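You operate a simulated robot arm through the tools that you are given. There is no shell and no other tool. Be economical: measure what you need, move in short steps, check, and stop when the job is done.

Carry out the task below with a simulated robot arm. There is one attempt and no reset: what you move stays moved.

## Task
Switch the pump switch on. Put one of the white flags from the top of the side table on the black mat by the pump. Switch the stirrer switch on. Press the meter button three times. Take the measuring jug and put it on the middle of the side bench. Switch the left brake lever off. Put the red flag from the small white table on the grey plate behind the blue tray. Fetch the soap bottle and stand it on the ledge of the locker. Shut the chiller drawer. Do these in any order. Set down upright: measuring jug, soap bottle. The left brake lever goes to its stop.

Only the result counts: the job must be done as asked and must still hold three seconds after the hand-in. Knocking over, shifting, dropping, spilling or breaking anything else fails it.

## Robot
A 7-joint arm with a three-finger gripper on a trunk, on a base that drives. Base frame: it is fixed to the floor where the robot stands at the start and does not move with it; the origin is under the middle of the robot, x ahead of it, y to its left, z up; the surface under the hand at the start is at about z = 900. Readings come in mm, degrees, newtons and seconds.
With the tool pointing down near the work surface it reaches from about 460 to 900 mm from the robot's upright axis, wherever it stands. Its first joint turns from -166.0 to 166.0 degrees. Places, roughly: chiller drawer [400, -3200, 1000]; grey plate behind the blue tray (15x12 cm) [40, -3340, 920]; ledge of the locker (48x15 cm) [1420, -1700, 960]; left brake lever [2800, 1500, 400]; measuring jug [2000, 2500, 1000]; meter button [1400, 1100, 800]; middle of the side bench [700, 2500, 900]; pump mat (25x15 cm) [500, 80, 900]; pump switch [700, 100, 1000]; red flag (6x3x3 cm) [-1200, 500, 800]; soap bottle [-1250, 750, 750]; stirrer switch [1500, 800, 800]; white flag (6x3x3 cm) [1100, 700, 800]. Payload 2.69 kg.
Tool frame: the origin (TCP) lies between the finger pads and is the grasp point; the fingertips stand 29 mm ahead of it; z points along the fingers, y is the line along which they close. The gripper opens to 120 mm. The gripper's body begins 78 mm behind the TCP.
Orientation is that of the tool frame in the base frame, as a unit quaternion [w, x, y, z]. With the fingers straight down and closing along the base's y, the tool's x points along the base's -x, its y along +y and its z along -z.

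## Interface
- The arm moves only by the tool move_arm. Its argument "commands" is a list of rows, each an object (a shift or turn left out is 0, a gripper value left out holds the last) with "xyz": the shift along the base's x, y, z in units of 20 mm (1.0 is 20 mm), a list of three; "delta_rot": the turn, a rotation vector about the base's x, y, z in units of 4 degrees (1.0 is 4 degrees), a list of three; "gripper": the finger opening in mm, from 0 to 120. In form: [{"xyz": [x, y, z], "delta_rot": [ax, ay, az], "gripper": gripper}, ...]. A call has 1 to 10 rows; each row shifts and turns the commanded pose from where the row before left it. A call with a number of a shift or a turn outside -1 to 1 is refused whole. Each row takes 0.2 s and may step no farther than 50 mm and 8.6 degrees from the row before; otherwise, or with a gripper value out of range, the whole call is refused. A pose out of reach is approached as far as the arm can. The call stops where the force on the tool passes 40 N (or 10 N more than at its start, if that is more) or the arm is blocked; 0.2 s more then pass. Each finger halts on what it meets, pressing with about 30 N; the grip force reading is that of the motor and also rises with nothing between the fingers. The clock runs only during rows and for 0.2 s after the last one: add rows that do not move to give the fingers time. The reply holds the time, the measured pose of the TCP, the force on the tool along the base axes, the opening and the grip force, in the units named above and with some noise, with the torque about the TCP (base axes, N m) and any sound that the robot's microphone picked up, and new pictures: "show" is both (left out), scene, wrist or none.
- Cameras (640 x 400 px; columns grow to the right, rows downward): "scene" is now at [177.8, 151.8, 1530.8]; the picture's right is [-0.44, -0.90, 0.00], its down [-0.56, 0.27, -0.78] and it looks along [0.70, -0.34, -0.62] (base axes); focal length 245 px, centre (320, 200). "wrist" rides on the gripper at [63, 0, -104] in the tool frame; the picture's right is [0.00, 1.00, 0.00], its down [-0.83, 0.00, -0.56] and it looks along [-0.56, 0.00, 0.83] (tool axes); focal length 275 px, centre (320, 200).
- slide_trunk(by): slides the trunk up (or, below 0, down) by that many mm; the arm and the scene camera ride with it, the base frame stays. It gives what a move gives, with no picture.
- roll_base(legs): drives the robot by 1 to 6 legs, each [ahead, left, turn to the left] in mm, mm and degrees, along the robot's own axes; the way and the turn of a leg run together, so that a leg with both is an arc; at most 1500 mm and 180 degrees a leg. The arm and the cameras ride along, it lands a little off, and it stops where it bumps. It gives what a move gives, and a new picture of the scene camera.
- pan_tilt(pan, tilt): turns the head with the scene camera to pan (to the left, within 143 degrees either way) and tilt (down, from -29 to 69), counted from straight ahead of the robot. It gives what a move gives, and a new picture of the scene camera.
- locate(camera, pixels): for up to 12 pixels [column, row] of the newest picture of that camera ("zoom" is the newest enlarged one), the place [x, y, z] in the base frame of the surface seen there, good to about 2 mm. It takes no simulated time.
- inspect(camera, box): a new picture of the part [left, top, right, bottom] of that camera's present view, enlarged. It takes no simulated time.
- finish_job(): hands the job in; it is judged then, once.

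Work in short steps. Measure before you move; look again where a grasp or a placing could have gone wrong, and mend it. You have 131 turns and 260 pictures in all, those below and enlarged ones among them. Open the gripper and draw the arm clear of the work before you hand the job in, unless the task says otherwise; then end with one line.

The tools are called as a command line: name --argument value ..., lists and objects as JSON in quotes. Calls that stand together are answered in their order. move_arm: Moves the arm, as the interface text tells. Its arguments: {"type":"object","properties":{"commands":{"type":"array","items":{"type":"object","properties":{"xyz":{"type":"array","items":{"type":"number"}},"delta_rot":{"type":"array","items":{"type":"number"}},"gripper":{"type":"number"}}}},"show":{"type":"string","enum":["both","scene","wrist","none"]}},"required":["commands"]} The other tools are called the same way: slide_trunk (by) slides the trunk up or down; roll_base (legs) drives the base; pan_tilt (pan, tilt) turns the head that bears the scene camera; locate (camera, pixels) gives the place of the surface under pixels of a picture; inspect (camera, box) takes an enlarged picture of a part of a camera's view; finish_job () hands the job in.

At the start:

```text
time_s: 0.0
position: [499.5, -93.8, 1321.7]
orientation: [0.0, 0.001, 1.0, 0.001]
contact_force: [0.2, -1.1, -0.8]
torque: [-0.01, -0.02, -0.01]
width: 120.2
grasp_force: 0.2
trunk travel left (down, up): [-525.0, 61.0]
robot x, y, heading: [2.1, 1.4, 0.1]
head pan, tilt: [-25.9, 38.6]
```

scene: 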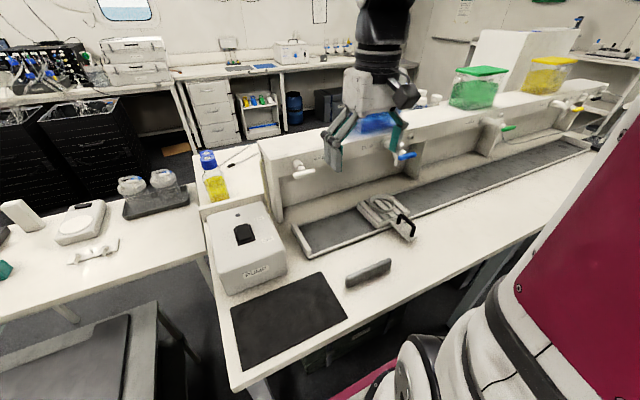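
wrist: 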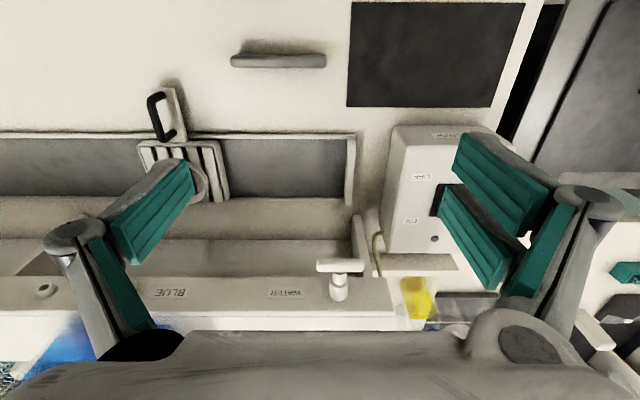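

The scene shows the pump box at about (245,250) with its black rocker at (243,233). I'll enlarge it and locate points around it.

inspect --camera "scene" --box '[180, 180, 340, 280]'

locate --camera "scene" --pixels '[[243, 233], [238, 228], [250, 240], [225, 215], [265, 207], [285, 265], [225, 290], [325, 275], [345, 318], [243, 366], [232, 310], [288, 320]]'

pan_tilt --pan 40 --tilt 30

```text
4.00 times, centred on (260, 230) of scene
```

zoom: 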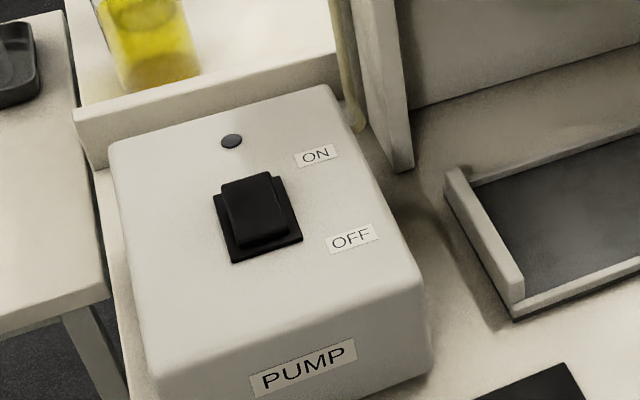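

```text
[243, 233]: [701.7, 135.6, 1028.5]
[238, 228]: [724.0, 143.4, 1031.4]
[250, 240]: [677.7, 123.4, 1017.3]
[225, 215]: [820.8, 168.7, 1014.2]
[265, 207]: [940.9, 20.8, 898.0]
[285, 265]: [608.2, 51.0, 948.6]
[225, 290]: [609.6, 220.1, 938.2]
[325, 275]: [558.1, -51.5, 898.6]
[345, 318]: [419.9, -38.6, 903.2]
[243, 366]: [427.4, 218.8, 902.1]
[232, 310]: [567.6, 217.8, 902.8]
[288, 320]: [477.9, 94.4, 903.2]
```

```text
time_s: 1.4
position: [498.9, -95.6, 1322.8]
orientation: [0.0, 0.0, 1.0, 0.0]
contact_force: [0.2, 0.2, -0.1]
torque: [-0.01, 0.02, -0.02]
width: 119.8
grasp_force: 0.0
trunk travel left (down, up): [-525.0, 61.0]
robot x, y, heading: [-0.5, 2.3, 0.2]
head pan, tilt: [40.0, 30.0]
```

scene: 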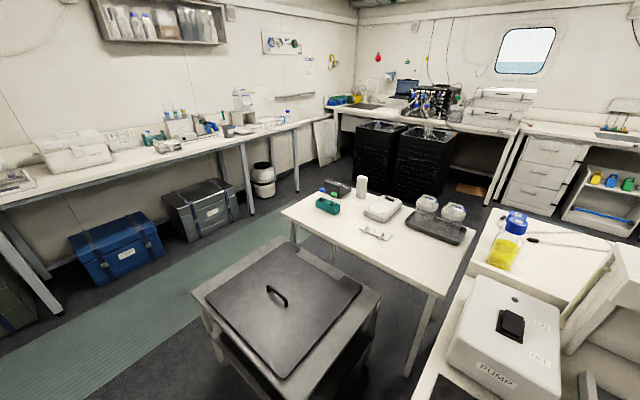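

The side table is at about (375,220). I'll enlarge it.

inspect --camera "scene" --box '[270, 160, 480, 290]'

inspect --camera "scene" --box '[0, 60, 320, 260]'

inspect --camera "scene" --box '[320, 60, 640, 260]'

inspect --camera "wrist" --box '[340, 100, 560, 300]'

```text
3.05 times, centred on (375, 225) of scene
```

zoom: 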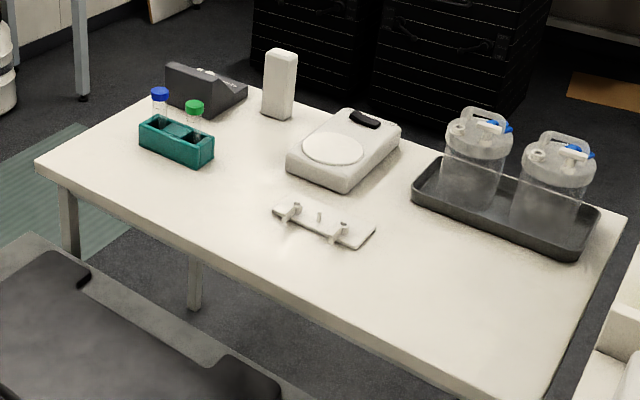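

```text
2.00 times, centred on (160, 160) of scene
```

zoom: 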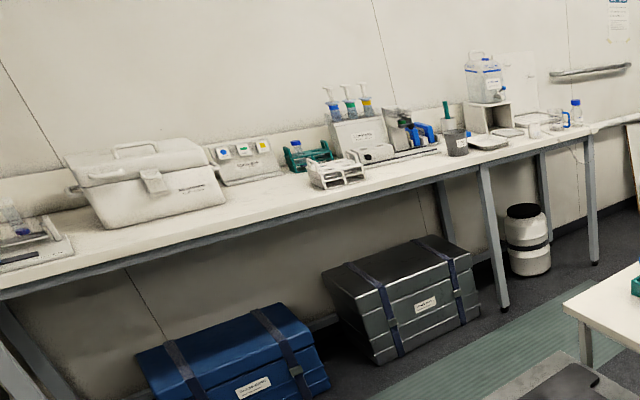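

```text
2.00 times, centred on (480, 160) of scene
```

zoom: 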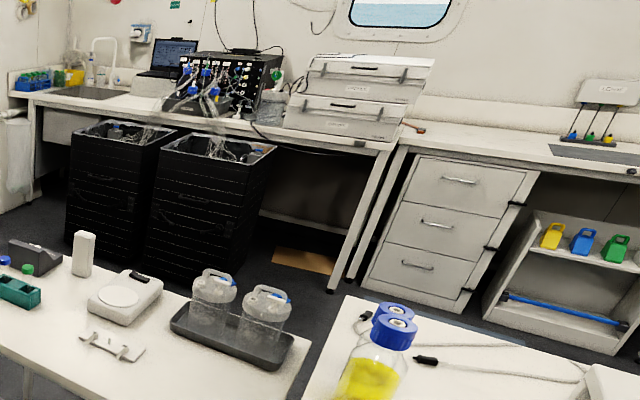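

```text
2.00 times, centred on (450, 200) of wrist
```

zoom: 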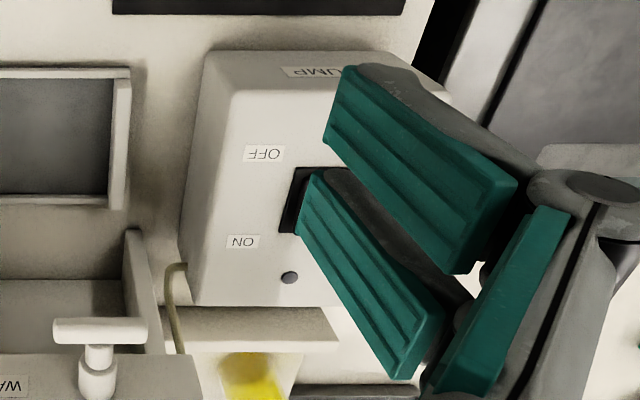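

I'll get coordinates for the table items: the clamp-like white object at (375,233), the stirrer at (383,207) with its black switch at (393,199), and the dark meter at (337,187).

inspect --camera "scene" --box '[345, 190, 425, 250]'

locate --camera "scene" --pixels '[[366, 230], [375, 232], [383, 236], [390, 236], [360, 232], [395, 199], [380, 207], [337, 187], [362, 187], [330, 205], [405, 280], [300, 205]]'

inspect --camera "scene" --box '[310, 170, 370, 220]'

```text
6.67 times, centred on (385, 220) of scene
```

zoom: 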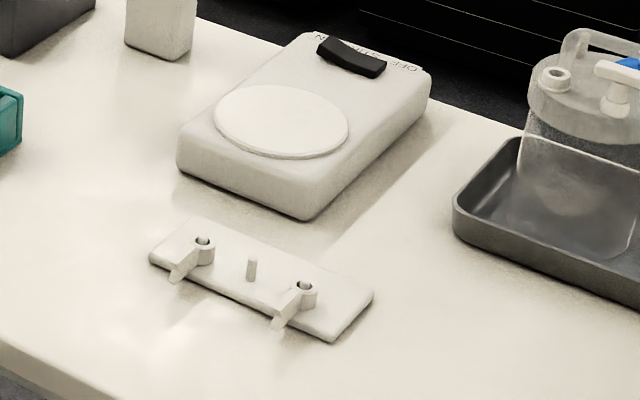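

```text
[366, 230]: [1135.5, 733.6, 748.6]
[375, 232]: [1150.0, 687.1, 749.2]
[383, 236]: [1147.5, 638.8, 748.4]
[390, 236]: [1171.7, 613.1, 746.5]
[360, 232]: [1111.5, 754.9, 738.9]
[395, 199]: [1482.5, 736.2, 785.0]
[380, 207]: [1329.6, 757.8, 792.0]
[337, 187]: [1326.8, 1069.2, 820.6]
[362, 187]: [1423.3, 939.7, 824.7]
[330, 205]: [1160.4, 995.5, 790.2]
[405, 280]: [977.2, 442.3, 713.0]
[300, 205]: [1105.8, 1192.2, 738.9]
```

```text
8.00 times, centred on (340, 195) of scene
```

zoom: 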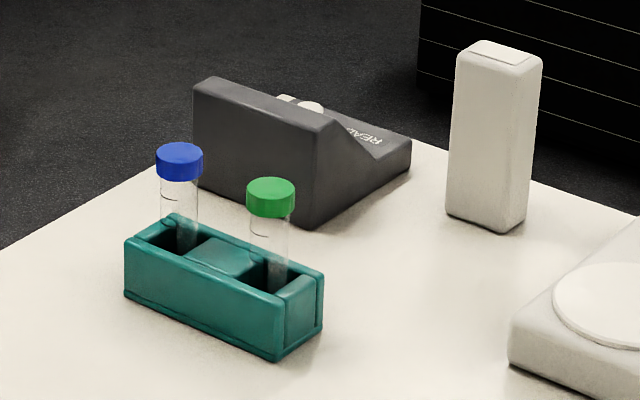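

The rocker's far (ON) end stands high at about [724,140,1031]. I'll close the gripper and move above it.

move_arm --commands '[{"xyz": [1, 1, 0], "gripper": 0}, {"xyz": [1, 1, 0]}, {"xyz": [1, 1, 0]}, {"xyz": [1, 1, 0]}, {"xyz": [1, 1, -1]}, {"xyz": [1, 1, -1]}, {"xyz": [1, 1, -1]}, {"xyz": [1, 1, -1]}, {"xyz": [1, 1, -1]}, {"xyz": [1, 1, -1]}]' --show "none"

move_arm --commands '[{"xyz": [1, 1, -1]}, {"xyz": [0.25, 0.7, -1]}, {"xyz": [0, 0, -1]}, {"xyz": [0, 0, -1]}, {}]' --show "wrist"

pan_tilt --pan 10 --tilt 35

```text
time_s: 3.6
position: [699.0, 105.1, 1201.0]
orientation: [0.001, 0.0, 1.0, 0.0]
contact_force: [-0.5, -0.6, 0.6]
torque: [0.03, -0.03, 0.01]
width: 0.0
grasp_force: 28.3
trunk travel left (down, up): [-525.0, 61.0]
robot x, y, heading: [2.2, -1.2, 0.2]
head pan, tilt: [40.0, 30.0]
```

```text
time_s: 4.8
position: [723.1, 138.7, 1123.0]
orientation: [0.0, 0.0, 1.0, 0.0]
contact_force: [-0.6, -1.3, -0.1]
torque: [0.02, 0.02, -0.01]
width: 0.2
grasp_force: 28.3
trunk travel left (down, up): [-525.0, 61.0]
robot x, y, heading: [-2.9, -0.0, -0.1]
head pan, tilt: [40.0, 30.0]
```

wrist: 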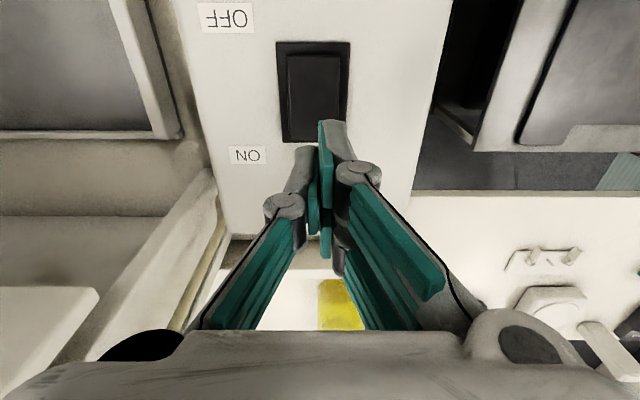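

```text
time_s: 5.7
position: [723.7, 139.4, 1120.9]
orientation: [0.0, 0.0, 1.0, 0.0]
contact_force: [0.6, 1.0, 0.2]
torque: [0.01, -0.02, 0.0]
width: 0.3
grasp_force: 28.8
trunk travel left (down, up): [-525.0, 61.0]
robot x, y, heading: [-0.6, -0.1, -0.2]
head pan, tilt: [10.0, 35.0]
```

scene: 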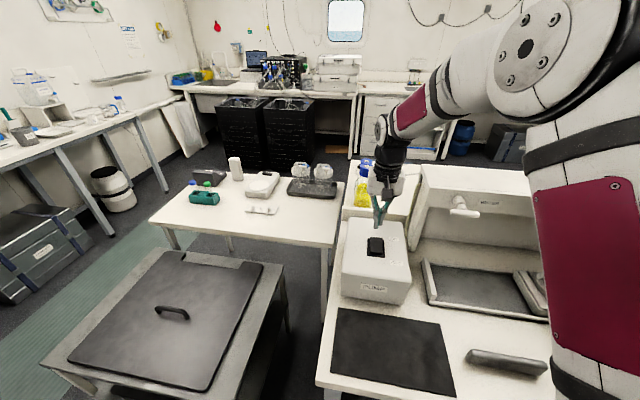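

I'll measure the rocker extents in the wrist view: OFF end near row 50, ON end near row 135.

locate --camera "wrist" --pixels '[[315, 60], [315, 95], [315, 110], [308, 130], [335, 114], [292, 120], [300, 138]]'

locate --camera "scene" --pixels '[[376, 240], [376, 247], [376, 253], [190, 330], [265, 265], [100, 350], [205, 390], [150, 220], [335, 245], [40, 365], [280, 255]]'

```text
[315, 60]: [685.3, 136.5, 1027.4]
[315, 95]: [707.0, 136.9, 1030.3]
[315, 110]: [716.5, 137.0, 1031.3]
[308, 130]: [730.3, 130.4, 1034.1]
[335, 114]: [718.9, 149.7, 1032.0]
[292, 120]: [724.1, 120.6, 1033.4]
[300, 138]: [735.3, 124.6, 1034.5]
```

```text
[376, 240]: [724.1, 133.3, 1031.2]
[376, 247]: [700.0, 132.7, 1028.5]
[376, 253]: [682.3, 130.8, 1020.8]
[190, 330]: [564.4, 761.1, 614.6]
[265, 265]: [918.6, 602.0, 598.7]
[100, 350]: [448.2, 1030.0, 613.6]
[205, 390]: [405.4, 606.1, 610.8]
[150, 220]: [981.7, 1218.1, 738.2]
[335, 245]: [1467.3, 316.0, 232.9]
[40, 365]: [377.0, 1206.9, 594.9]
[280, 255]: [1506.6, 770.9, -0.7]
```

Rocker spans x 680–735 and its ON end is at z≈1034. I press down there in short steps.

move_arm --commands '[{"xyz": [0.2, -0.15, -1]}, {"xyz": [0, 0, -1]}, {"xyz": [0, 0, -0.6]}, {"xyz": [0, 0, -0.3]}, {"xyz": [0, 0, -0.2]}, {"xyz": [0, 0, -0.2]}, {"xyz": [0, 0, -0.2]}]' --show "wrist"

```text
time_s: 7.3
position: [728.3, 135.2, 1057.1]
orientation: [0.003, 0.0, 1.0, 0.0]
contact_force: [-4.5, -2.9, 37.6]
torque: [0.03, 0.81, 0.03]
width: 6.1
grasp_force: 28.9
trunk travel left (down, up): [-525.0, 61.0]
robot x, y, heading: [1.7, 1.5, 0.0]
head pan, tilt: [10.0, 35.0]
```

wrist: 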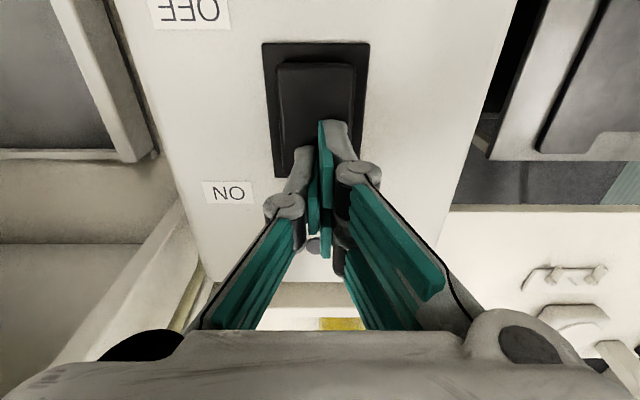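

Force went to 37 N with little travel; I lift and check the rocker's tilt.

move_arm --commands '[{"xyz": [0, 0, 1]}, {"xyz": [0, 0, 1]}, {"xyz": [0, 0, 1]}, {"xyz": [0, 0, 1]}]' --show "both"

locate --camera "wrist" --pixels '[[315, 45], [315, 60], [315, 95], [315, 110], [308, 130], [335, 114]]'

inspect --camera "scene" --box '[336, 210, 416, 270]'

```text
time_s: 8.3
position: [727.8, 135.8, 1132.1]
orientation: [0.0, 0.0, 1.0, 0.001]
contact_force: [0.3, 0.3, 0.1]
torque: [0.01, 0.02, 0.0]
width: 0.0
grasp_force: 28.6
trunk travel left (down, up): [-525.0, 61.0]
robot x, y, heading: [-1.8, -0.5, -0.1]
head pan, tilt: [10.0, 35.0]
```

scene: 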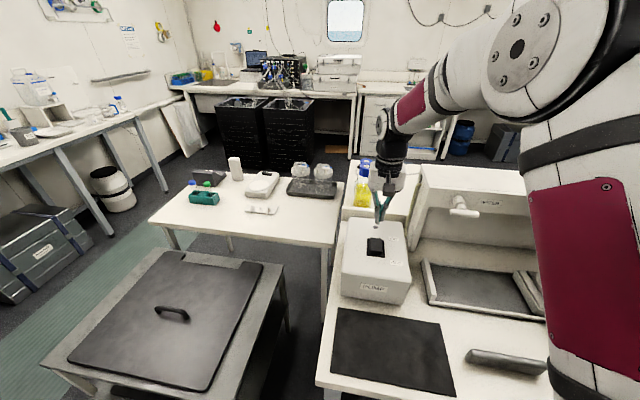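
wrist: 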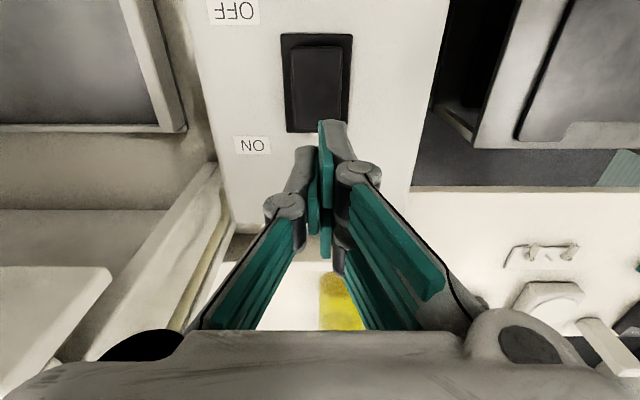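

```text
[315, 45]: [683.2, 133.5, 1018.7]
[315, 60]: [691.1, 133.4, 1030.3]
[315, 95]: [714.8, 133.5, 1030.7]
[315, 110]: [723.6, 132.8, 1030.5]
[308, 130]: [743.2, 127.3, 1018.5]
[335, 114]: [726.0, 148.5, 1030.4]
```

```text
6.67 times, centred on (376, 240) of scene
```

zoom: 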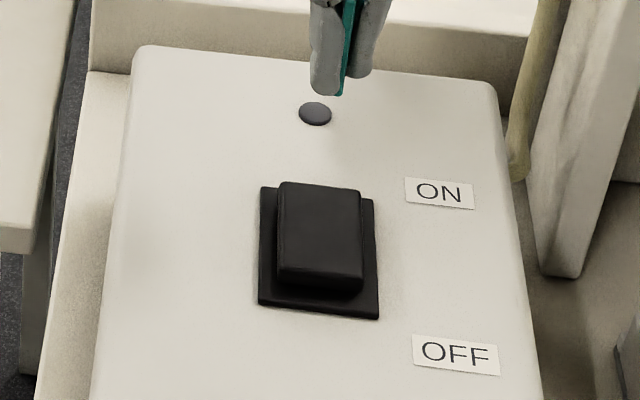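

The rocker is now level (z≈1030.5 at both ends) and the lamp is still dark, so it is halfway. I press nearer the ON edge (x≈738) and further.

move_arm --commands '[{"xyz": [0.5, 0, -1]}, {"xyz": [0, 0, -1]}, {"xyz": [0, 0, -1]}, {"xyz": [0, 0, -0.5]}, {"xyz": [0, 0, -0.25]}, {"xyz": [0, 0, -0.25]}, {"xyz": [0, 0, -0.25]}, {"xyz": [0, 0, -0.2]}]' --show "scene"

inspect --camera "scene" --box '[336, 210, 416, 270]'

```text
time_s: 9.9
position: [740.3, 135.8, 1056.6]
orientation: [0.005, -0.001, 1.0, 0.0]
contact_force: [-4.5, 0.2, 14.6]
torque: [0.03, 0.4, 0.06]
width: 0.0
grasp_force: 29.3
trunk travel left (down, up): [-525.0, 61.0]
robot x, y, heading: [3.6, 0.7, 0.0]
head pan, tilt: [10.0, 35.0]
heard: click
stopped in row 7: the force on the tool passed its limit at 48 N (the readings are from after the stop); the commanded pose is now the measured one
```

scene: 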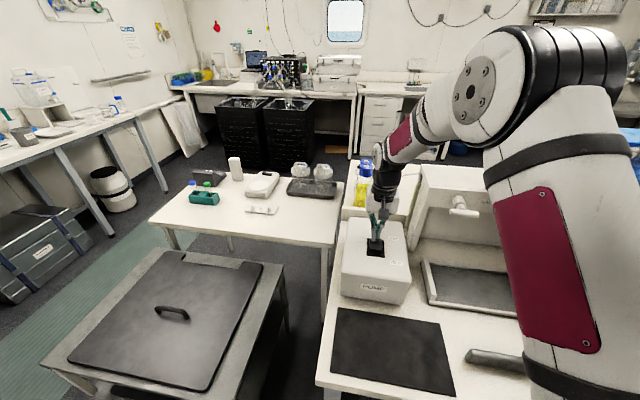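

```text
6.67 times, centred on (376, 240) of scene
```

zoom: 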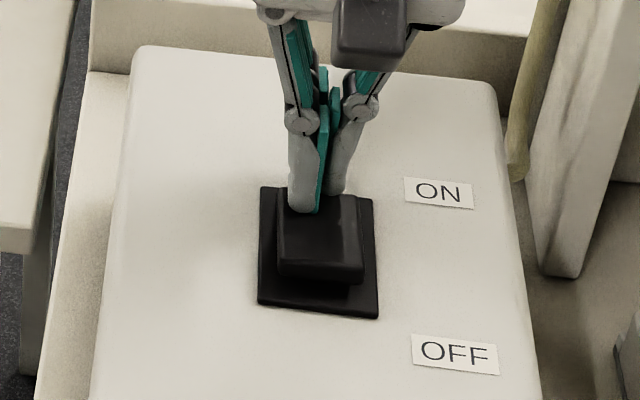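

A click was heard. I lift and look at the rocker and lamp again.

move_arm --commands '[{"xyz": [0, 0, 1]}, {"xyz": [0, 0, 1]}, {"xyz": [0, 0, 1]}, {"xyz": [0, 0, 1]}, {"xyz": [0, 0, 1]}]' --show "wrist"

locate --camera "wrist" --pixels '[[315, 45], [315, 60], [315, 80], [315, 95], [312, 104]]'

inspect --camera "scene" --box '[336, 210, 416, 270]'

```text
time_s: 11.1
position: [741.1, 136.7, 1154.5]
orientation: [0.004, 0.0, 1.0, 0.001]
contact_force: [1.0, -0.4, -0.1]
torque: [0.03, -0.01, -0.02]
width: 0.0
grasp_force: 28.1
trunk travel left (down, up): [-525.0, 61.0]
robot x, y, heading: [-0.0, -2.4, 0.0]
head pan, tilt: [10.0, 35.0]
```

wrist: 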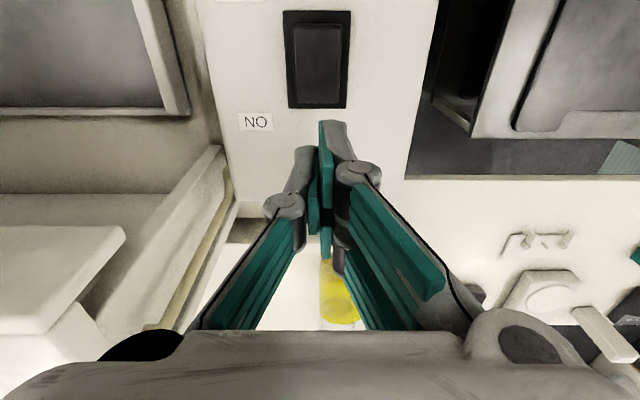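

```text
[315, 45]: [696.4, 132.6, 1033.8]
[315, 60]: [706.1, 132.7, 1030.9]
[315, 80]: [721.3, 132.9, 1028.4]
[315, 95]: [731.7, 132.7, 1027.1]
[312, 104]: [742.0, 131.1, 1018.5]
```

```text
6.67 times, centred on (376, 240) of scene
```

zoom: 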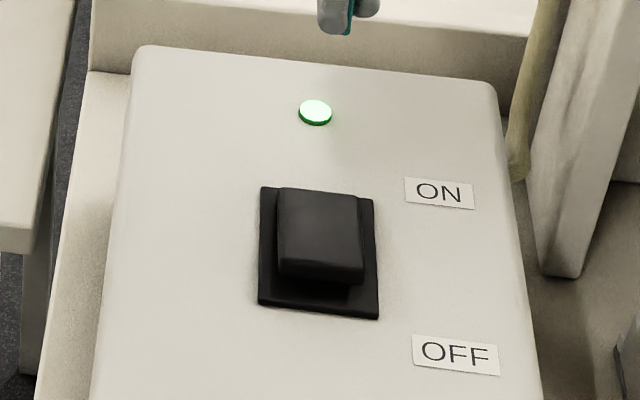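

The lamp is green: pump is on. I retract the arm high and look around for driving routes.

move_arm --commands '[{"xyz": [-1, -1, 1]}, {"xyz": [-1, -1, 1]}, {"xyz": [-1, -1, 1]}, {"xyz": [-1, -1, 1]}, {"xyz": [-1, -1, 1]}, {"xyz": [-1, -1, 1]}, {"xyz": [-1, -1, 1]}, {"xyz": [-1, 0, 1]}, {"xyz": [-1, 0, 0]}, {"xyz": [-1, 0, 0]}]' --show "none"

pan_tilt --pan 85 --tilt 40

pan_tilt --pan 142 --tilt 30

pan_tilt --pan -142 --tilt 20

pan_tilt --pan -85 --tilt 20

```text
time_s: 13.3
position: [540.7, -4.1, 1312.9]
orientation: [0.004, 0.0, 1.0, 0.001]
contact_force: [-0.4, 0.2, -0.4]
torque: [0.04, -0.02, -0.02]
width: 0.0
grasp_force: 28.6
trunk travel left (down, up): [-525.0, 61.0]
robot x, y, heading: [-0.6, 0.1, 0.0]
head pan, tilt: [10.0, 35.0]
```

```text
time_s: 14.8
position: [540.2, -3.9, 1313.0]
orientation: [0.004, 0.0, 1.0, 0.001]
contact_force: [0.6, -0.3, -0.2]
torque: [0.01, -0.02, 0.0]
width: 0.0
grasp_force: 28.8
trunk travel left (down, up): [-525.0, 61.0]
robot x, y, heading: [-1.4, -4.2, -0.0]
head pan, tilt: [85.0, 40.0]
```

scene: 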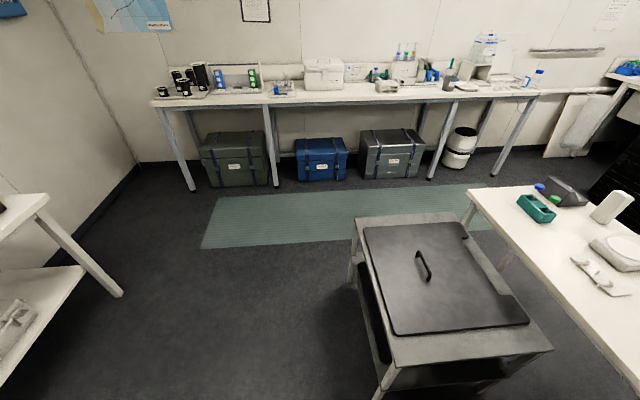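

```text
time_s: 16.0
position: [540.4, -4.1, 1314.7]
orientation: [0.003, 0.0, 1.0, 0.001]
contact_force: [-0.8, 0.0, -0.3]
torque: [0.02, -0.01, -0.01]
width: 0.0
grasp_force: 28.6
trunk travel left (down, up): [-525.0, 61.0]
robot x, y, heading: [-0.2, -1.8, 0.1]
head pan, tilt: [142.0, 30.0]
```

scene: 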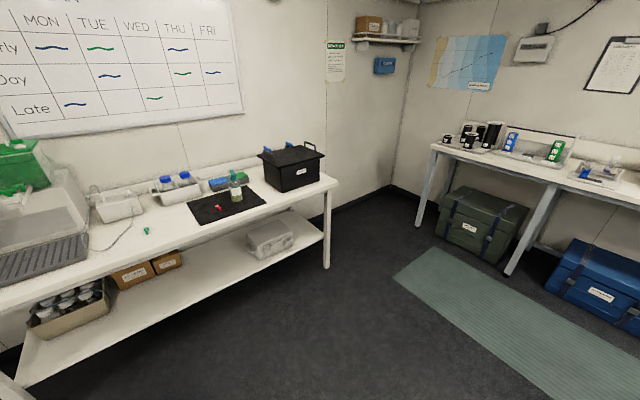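

```text
time_s: 19.9
position: [539.9, -4.1, 1314.1]
orientation: [0.004, 0.0, 1.0, 0.001]
contact_force: [0.8, -0.3, -0.6]
torque: [-0.01, 0.03, 0.0]
width: 0.0
grasp_force: 28.6
trunk travel left (down, up): [-525.0, 61.0]
robot x, y, heading: [-2.0, -4.3, 0.0]
head pan, tilt: [-142.0, 20.0]
```

scene: 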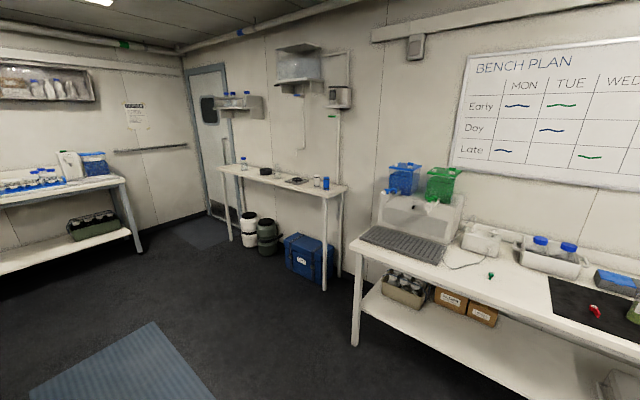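

```text
time_s: 21.2
position: [540.6, -3.9, 1313.0]
orientation: [0.004, 0.001, 1.0, 0.002]
contact_force: [0.5, -0.3, 0.1]
torque: [-0.01, -0.02, 0.0]
width: 0.1
grasp_force: 29.1
trunk travel left (down, up): [-525.0, 61.0]
robot x, y, heading: [3.0, 0.2, 0.1]
head pan, tilt: [-85.0, 20.0]
```

scene: 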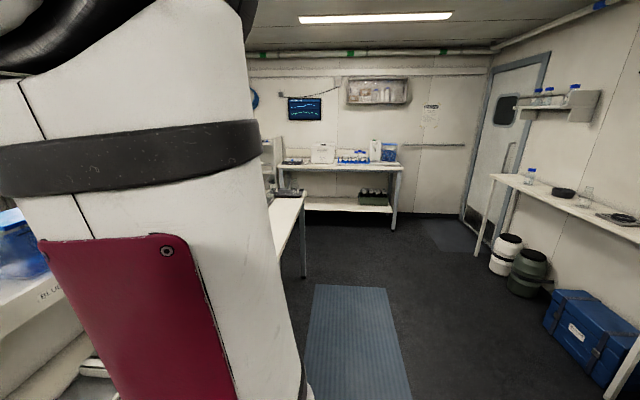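

Routes: corridor to the left (green floor strip) leads to the side bench and far side of the table. I drive back a little, then left 1700 mm, and look ahead.

roll_base --legs '[[-120, 0, 0], [0, 1500, 0], [0, 200, 0]]'

pan_tilt --pan 10 --tilt 30

```text
time_s: 30.7
position: [414.3, 1702.0, 1313.2]
orientation: [0.004, -0.001, 1.0, 0.001]
contact_force: [-1.0, -0.7, 0.5]
torque: [0.03, 0.02, 0.03]
width: 0.0
grasp_force: 29.0
trunk travel left (down, up): [-525.0, 61.0]
robot x, y, heading: [-124.6, 1703.6, -0.0]
head pan, tilt: [-85.0, 20.0]
```

scene: 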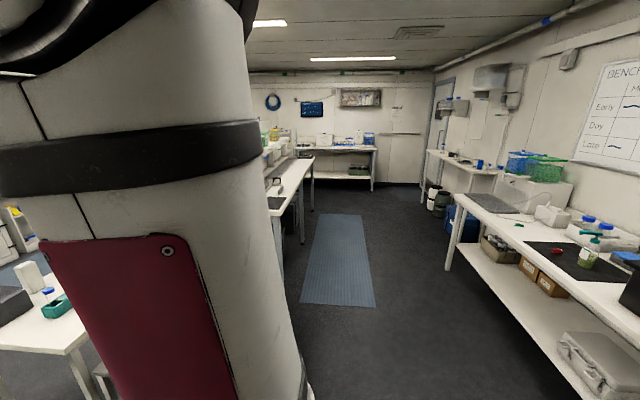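

```text
time_s: 32.4
position: [414.3, 1701.8, 1311.8]
orientation: [0.002, -0.002, 1.0, 0.001]
contact_force: [-0.5, 0.0, 0.0]
torque: [0.02, 0.01, 0.02]
width: 0.0
grasp_force: 28.0
trunk travel left (down, up): [-525.0, 61.0]
robot x, y, heading: [-126.0, 1707.5, 0.3]
head pan, tilt: [10.0, 30.0]
```

scene: 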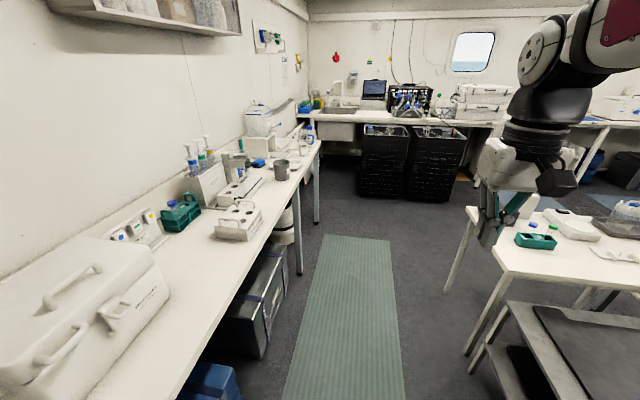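

I measure the bench edge, the corridor limits, bins, and inspect the jug area near (305,130).

locate --camera "scene" --pixels '[[320, 143], [255, 260], [192, 375], [320, 220], [357, 195], [410, 200], [440, 200], [490, 265], [467, 355], [255, 350], [300, 270], [307, 133]]'

inspect --camera "scene" --box '[170, 90, 330, 250]'

inspect --camera "scene" --box '[340, 70, 500, 210]'

```text
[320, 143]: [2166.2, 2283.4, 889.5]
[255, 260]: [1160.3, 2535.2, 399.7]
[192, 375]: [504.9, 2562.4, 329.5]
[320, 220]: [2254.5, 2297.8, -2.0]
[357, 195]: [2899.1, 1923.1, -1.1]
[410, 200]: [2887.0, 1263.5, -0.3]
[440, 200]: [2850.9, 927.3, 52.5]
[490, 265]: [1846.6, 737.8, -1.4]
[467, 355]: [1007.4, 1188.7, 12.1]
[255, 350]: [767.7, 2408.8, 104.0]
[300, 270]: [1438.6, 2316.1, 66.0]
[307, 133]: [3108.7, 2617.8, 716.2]
```

```text
2.50 times, centred on (250, 170) of scene
```

zoom: 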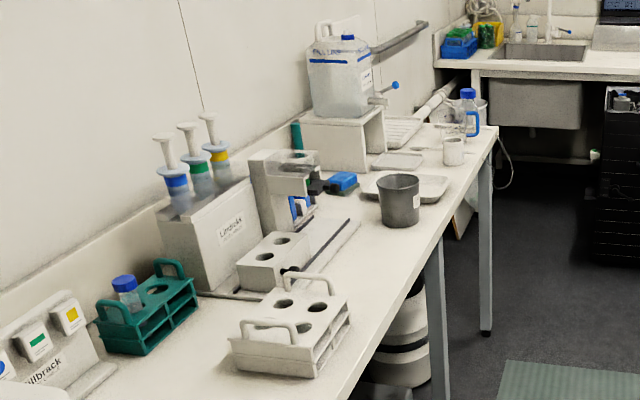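

```text
2.86 times, centred on (420, 140) of scene
```

zoom: 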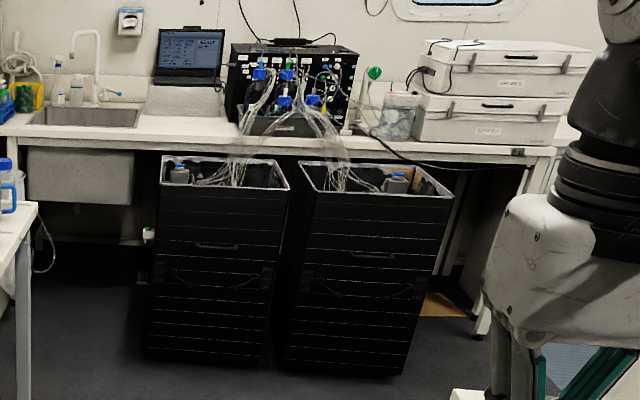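

Corridor is clear between y≈1200 and 2290. I drive ahead ~2030 mm, then turn left to face the bench end where the jug stands.

roll_base --legs '[[1500, 0, 0], [560, 0, 0], [0, 0, 90]]'

pan_tilt --pan 0 --tilt 40

pan_tilt --pan -80 --tilt 40

```text
time_s: 46.4
position: [1948.9, 2279.9, 1313.0]
orientation: [-0.002, 0.709, -0.706, -0.002]
contact_force: [0.5, -0.5, 0.4]
torque: [-0.01, -0.01, 0.03]
width: 0.1
grasp_force: 28.4
trunk travel left (down, up): [-525.0, 61.0]
robot x, y, heading: [1945.9, 1738.8, 90.1]
head pan, tilt: [10.0, 30.0]
```

scene: 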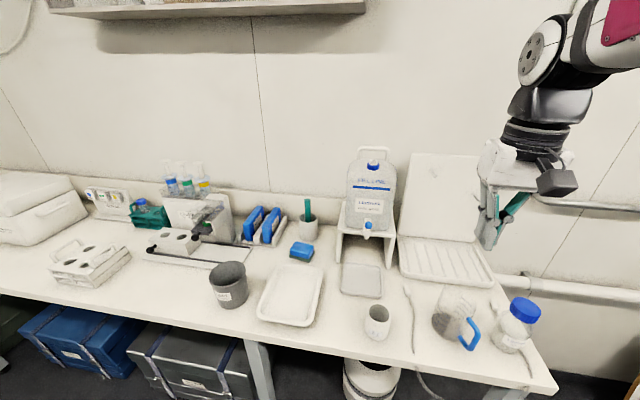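

```text
time_s: 47.2
position: [1949.7, 2280.3, 1314.1]
orientation: [-0.002, 0.708, -0.706, -0.003]
contact_force: [0.4, 0.0, -0.2]
torque: [0.02, 0.0, -0.01]
width: 0.1
grasp_force: 28.5
trunk travel left (down, up): [-525.0, 61.0]
robot x, y, heading: [1947.8, 1739.3, 90.5]
head pan, tilt: [0.0, 40.0]
```

scene: 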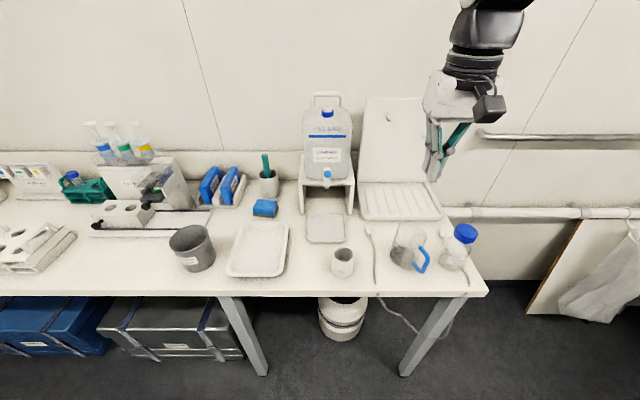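

```text
time_s: 48.7
position: [1949.9, 2280.8, 1312.9]
orientation: [-0.002, 0.709, -0.705, -0.003]
contact_force: [0.1, -0.3, -0.4]
torque: [0.0, 0.0, 0.02]
width: 0.1
grasp_force: 29.0
trunk travel left (down, up): [-525.0, 61.0]
robot x, y, heading: [1950.2, 1741.4, 90.4]
head pan, tilt: [-80.0, 40.0]
```

scene: 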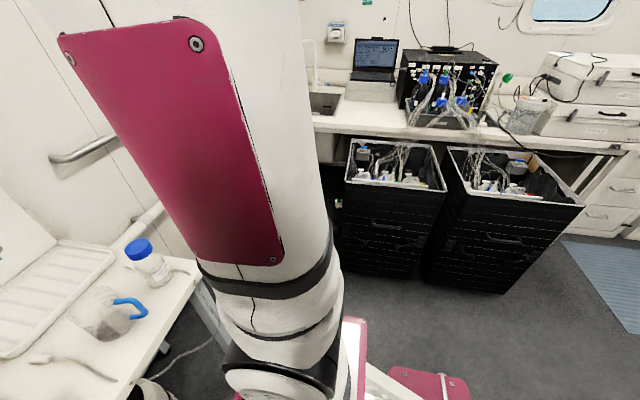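

The jug with the blue handle is at (105,315); the bins are at right. I enlarge both.

inspect --camera "scene" --box '[330, 190, 530, 300]'

inspect --camera "scene" --box '[30, 220, 210, 400]'

locate --camera "scene" --pixels '[[98, 288], [140, 310], [128, 305], [105, 335], [78, 322], [90, 345], [150, 265], [388, 226], [390, 244], [505, 240]]'

```text
3.20 times, centred on (430, 245) of scene
```

zoom: 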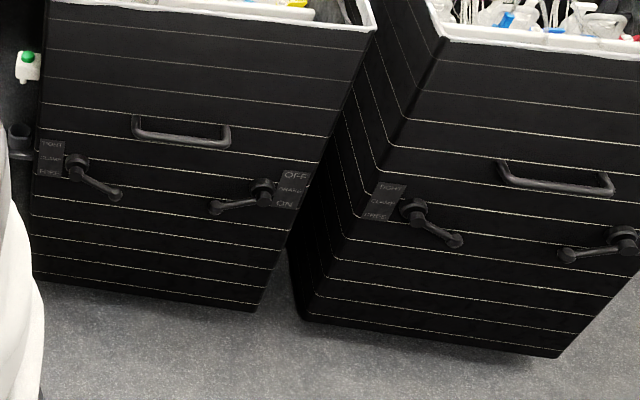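

```text
2.22 times, centred on (120, 310) of scene
```

zoom: 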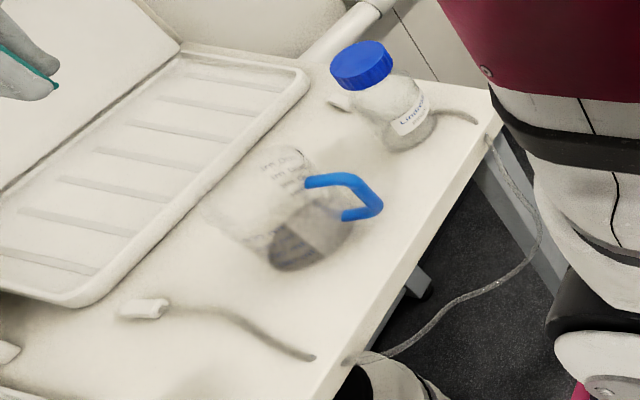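

```text
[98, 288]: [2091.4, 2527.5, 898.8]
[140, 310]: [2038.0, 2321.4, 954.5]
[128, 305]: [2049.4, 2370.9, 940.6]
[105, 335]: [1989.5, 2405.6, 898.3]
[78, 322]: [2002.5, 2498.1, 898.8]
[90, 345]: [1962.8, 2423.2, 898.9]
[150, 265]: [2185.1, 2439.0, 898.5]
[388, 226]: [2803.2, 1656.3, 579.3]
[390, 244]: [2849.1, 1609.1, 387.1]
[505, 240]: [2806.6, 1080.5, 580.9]
```

The jug is clear plastic, so I use the wrist camera and enlarge it for its true outline.

move_arm --commands '[{"xyz": [1, 0, 0], "gripper": 110}, {"xyz": [1, 0, 0]}, {"xyz": [1, 0, 0]}, {}]' --show "wrist"

pan_tilt --pan -10 --tilt 45

inspect --camera "scene" --box '[330, 160, 490, 300]'

```text
time_s: 49.7
position: [2009.9, 2279.7, 1313.7]
orientation: [-0.002, 0.708, -0.706, -0.003]
contact_force: [-0.4, -0.5, 0.1]
torque: [-0.01, 0.0, 0.01]
width: 109.9
grasp_force: 0.0
trunk travel left (down, up): [-525.0, 61.0]
robot x, y, heading: [1947.0, 1740.1, 90.4]
head pan, tilt: [-80.0, 40.0]
```

wrist: 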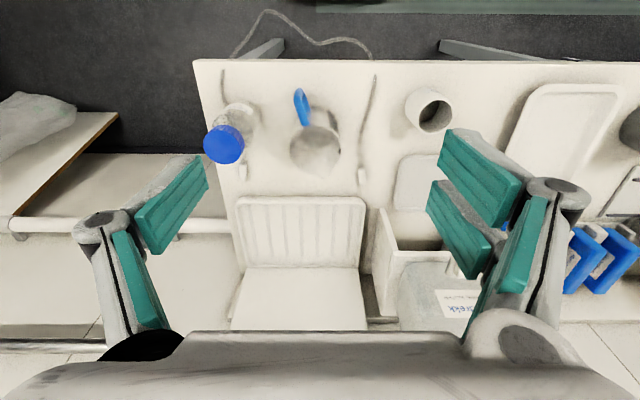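

```text
time_s: 51.1
position: [2009.3, 2279.6, 1313.2]
orientation: [-0.002, 0.709, -0.706, -0.003]
contact_force: [0.4, -0.5, -0.7]
torque: [-0.03, 0.04, 0.02]
width: 109.9
grasp_force: 0.1
trunk travel left (down, up): [-525.0, 61.0]
robot x, y, heading: [1945.9, 1741.7, 90.3]
head pan, tilt: [-10.0, 45.0]
```

scene: 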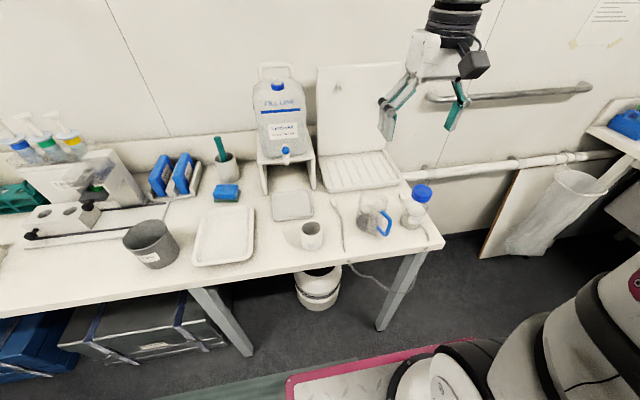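

```text
2.86 times, centred on (410, 230) of scene
```

zoom: 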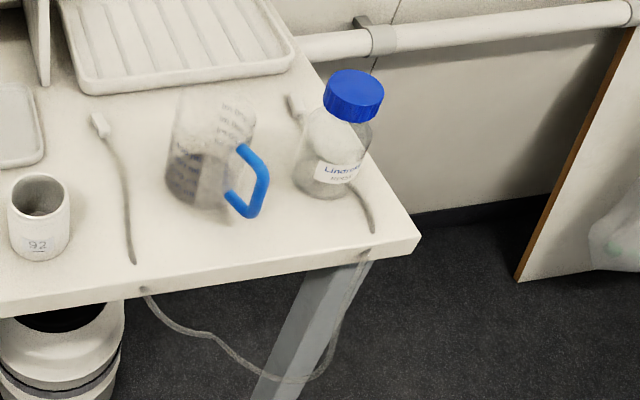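

I enlarge the wrist view of the jug to find its rim and base.

inspect --camera "wrist" --box '[190, 60, 390, 200]'

```text
2.86 times, centred on (290, 130) of wrist
```

zoom: 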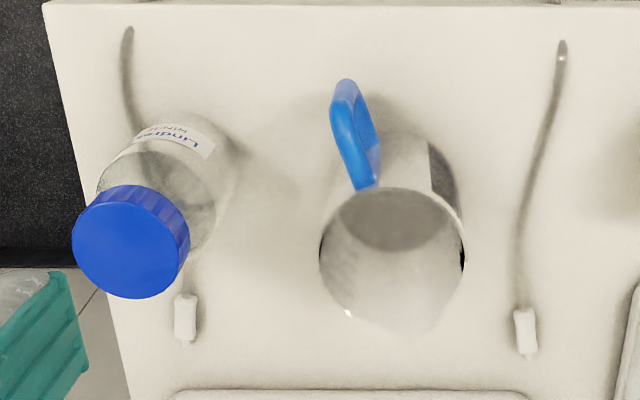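

I measure handle, rim and base points in this zoom.

locate --camera "zoom" --pixels '[[346, 88], [350, 130], [362, 160], [370, 184], [322, 262], [463, 262], [395, 325], [400, 215], [445, 180], [400, 190], [345, 310]]'

```text
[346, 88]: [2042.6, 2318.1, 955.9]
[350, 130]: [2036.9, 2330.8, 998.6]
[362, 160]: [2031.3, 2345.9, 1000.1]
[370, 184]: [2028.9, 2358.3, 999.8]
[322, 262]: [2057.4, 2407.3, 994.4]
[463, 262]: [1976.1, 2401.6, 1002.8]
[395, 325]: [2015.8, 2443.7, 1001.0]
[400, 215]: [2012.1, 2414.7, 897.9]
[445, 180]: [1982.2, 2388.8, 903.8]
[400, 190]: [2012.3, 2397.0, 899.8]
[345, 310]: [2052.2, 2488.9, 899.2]
```

Jug: centre ≈(2016,2402), diameter ≈82, rim z≈1003, handle toward the robot. I go above it with opening 110 and descend partway, then check.

move_arm --commands '[{"xyz": [0.32, 1, -1], "gripper": 112}, {"xyz": [0, 1, -1]}, {"xyz": [0, 1, -1]}, {"xyz": [0, 1, -1]}, {"xyz": [0, 1, -1]}, {"xyz": [0, 1, -1]}, {"xyz": [0, 0.1, -1]}, {"xyz": [0, 0, -1]}, {"xyz": [0, 0, -1]}, {"xyz": [0, 0, -1]}]' --show "none"

move_arm --commands '[{"xyz": [0, 0, -1]}, {"xyz": [0, 0, -1]}, {"xyz": [0, 0, -1]}, {}]' --show "both"

```text
time_s: 53.3
position: [2015.3, 2402.0, 1113.1]
orientation: [-0.002, 0.708, -0.706, -0.003]
contact_force: [-0.1, 0.1, 0.1]
torque: [0.03, 0.0, 0.02]
width: 111.7
grasp_force: 0.0
trunk travel left (down, up): [-525.0, 61.0]
robot x, y, heading: [1947.8, 1737.6, 90.2]
head pan, tilt: [-10.0, 45.0]
```

```text
time_s: 54.3
position: [2015.3, 2403.0, 1054.0]
orientation: [-0.002, 0.708, -0.706, -0.003]
contact_force: [-0.5, 0.2, -0.1]
torque: [-0.02, 0.02, -0.02]
width: 111.7
grasp_force: 0.0
trunk travel left (down, up): [-525.0, 61.0]
robot x, y, heading: [1949.9, 1741.5, 90.0]
head pan, tilt: [-10.0, 45.0]
```

scene: 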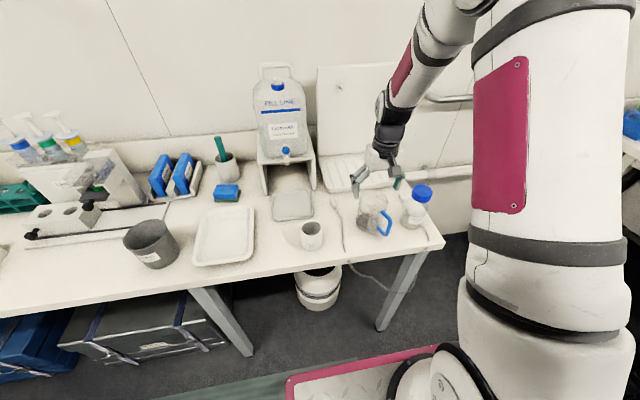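
wrist: 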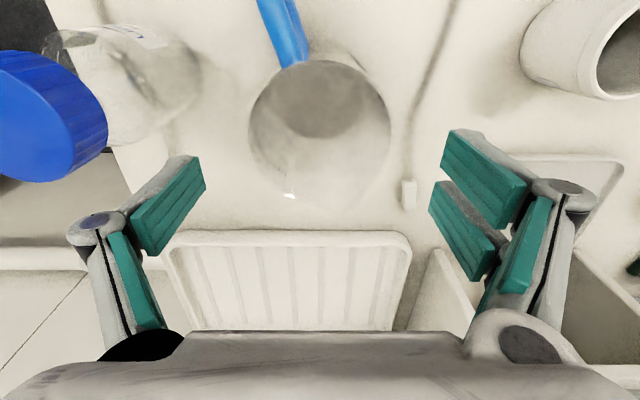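

The jug is centred between the fingers. I descend to z≈960 and close.

move_arm --commands '[{"xyz": [0, 0, -1]}, {"xyz": [0, 0, -1]}, {"xyz": [0, 0, -1]}, {"xyz": [0, 0, -1]}, {"xyz": [0, 0, -0.7]}, {"gripper": 70}, {}, {}]' --show "both"

```text
time_s: 56.1
position: [2015.0, 2402.6, 960.0]
orientation: [-0.003, 0.708, -0.706, -0.003]
contact_force: [2.2, -0.4, 13.6]
torque: [-0.15, -0.12, 0.05]
width: 91.2
grasp_force: 30.0
trunk travel left (down, up): [-525.0, 61.0]
robot x, y, heading: [1947.1, 1741.7, 90.1]
head pan, tilt: [-10.0, 45.0]
```

scene: 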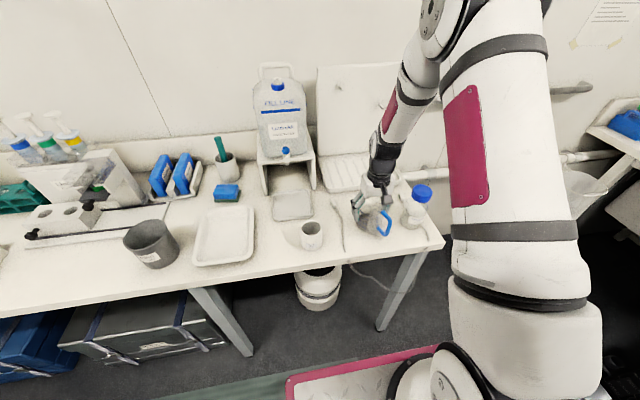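
wrist: 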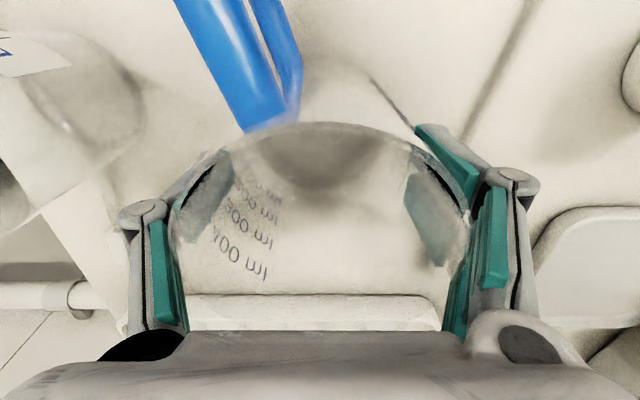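

Jug held (width 91). I lift it and pull back toward the robot.

move_arm --commands '[{"xyz": [0, 0, 0.5]}, {"xyz": [0, 0, 1]}, {"xyz": [0, 0, 1]}, {"xyz": [0, 0, 1]}, {"xyz": [0, 0, 1]}, {"xyz": [0, 0, 1]}, {"xyz": [0, 0, 1]}, {"xyz": [0, 0, 1]}, {"xyz": [0, 0, 1]}, {"xyz": [0, 0, 1]}]' --show "wrist"

move_arm --commands '[{"xyz": [0, -1, 1]}, {"xyz": [0, -1, 1]}, {"xyz": [0, -1, 1]}, {"xyz": [-1, -1, 0]}, {"xyz": [-1, -1, 0]}, {"xyz": [-1, -1, 0]}]' --show "scene"

```text
time_s: 58.3
position: [2016.3, 2402.6, 1151.2]
orientation: [-0.002, 0.708, -0.706, -0.003]
contact_force: [-0.6, 0.3, -0.8]
torque: [-0.02, 0.02, -0.04]
width: 89.8
grasp_force: 29.8
trunk travel left (down, up): [-525.0, 61.0]
robot x, y, heading: [1947.8, 1737.8, 90.0]
head pan, tilt: [-10.0, 45.0]
```

wrist: 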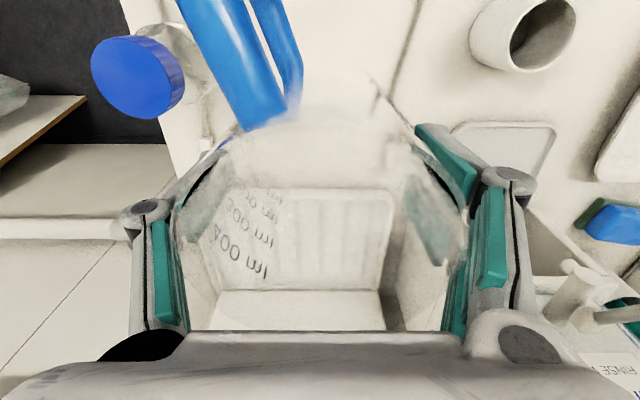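

```text
time_s: 59.7
position: [1956.1, 2282.1, 1208.9]
orientation: [-0.002, 0.708, -0.706, -0.003]
contact_force: [0.6, 1.4, -1.4]
torque: [0.0, 0.02, -0.03]
width: 89.4
grasp_force: 29.8
trunk travel left (down, up): [-525.0, 61.0]
robot x, y, heading: [1946.9, 1744.2, 90.2]
head pan, tilt: [-10.0, 45.0]
```

scene: 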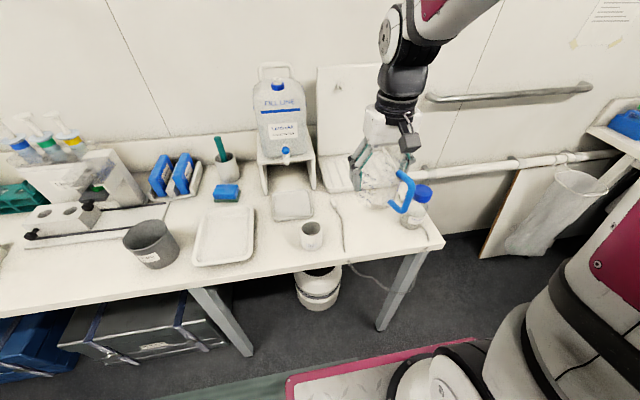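

The jug is lifted clean. I drive left (toward −x) to the middle of the side bench and look.

roll_base --legs '[[0, 1245, 0]]'

pan_tilt --pan 0 --tilt 42

```text
time_s: 66.0
position: [707.5, 2283.6, 1209.3]
orientation: [0.002, -0.704, 0.711, 0.003]
contact_force: [-0.1, -0.9, -0.5]
torque: [0.04, 0.01, 0.0]
width: 87.0
grasp_force: 29.5
trunk travel left (down, up): [-525.0, 61.0]
robot x, y, heading: [692.4, 1740.3, 89.6]
head pan, tilt: [-10.0, 45.0]
```

scene: 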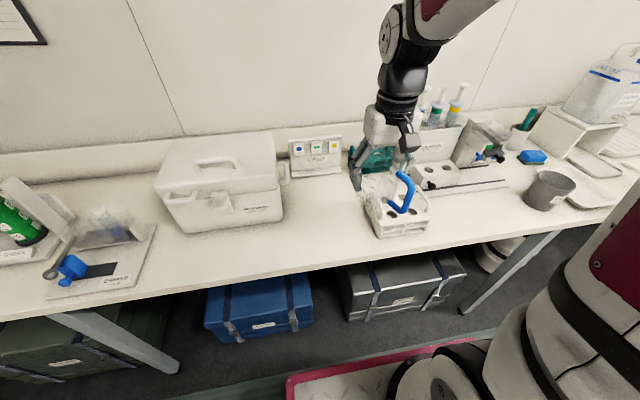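

```text
time_s: 66.7
position: [707.9, 2283.9, 1209.5]
orientation: [0.002, -0.704, 0.71, 0.004]
contact_force: [0.5, -0.1, -0.5]
torque: [0.01, 0.04, -0.02]
width: 87.3
grasp_force: 29.5
trunk travel left (down, up): [-525.0, 61.0]
robot x, y, heading: [696.5, 1744.1, 89.5]
head pan, tilt: [0.0, 42.0]
```

scene: 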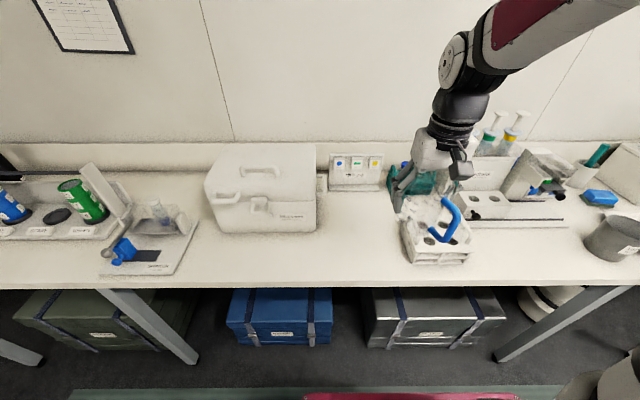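

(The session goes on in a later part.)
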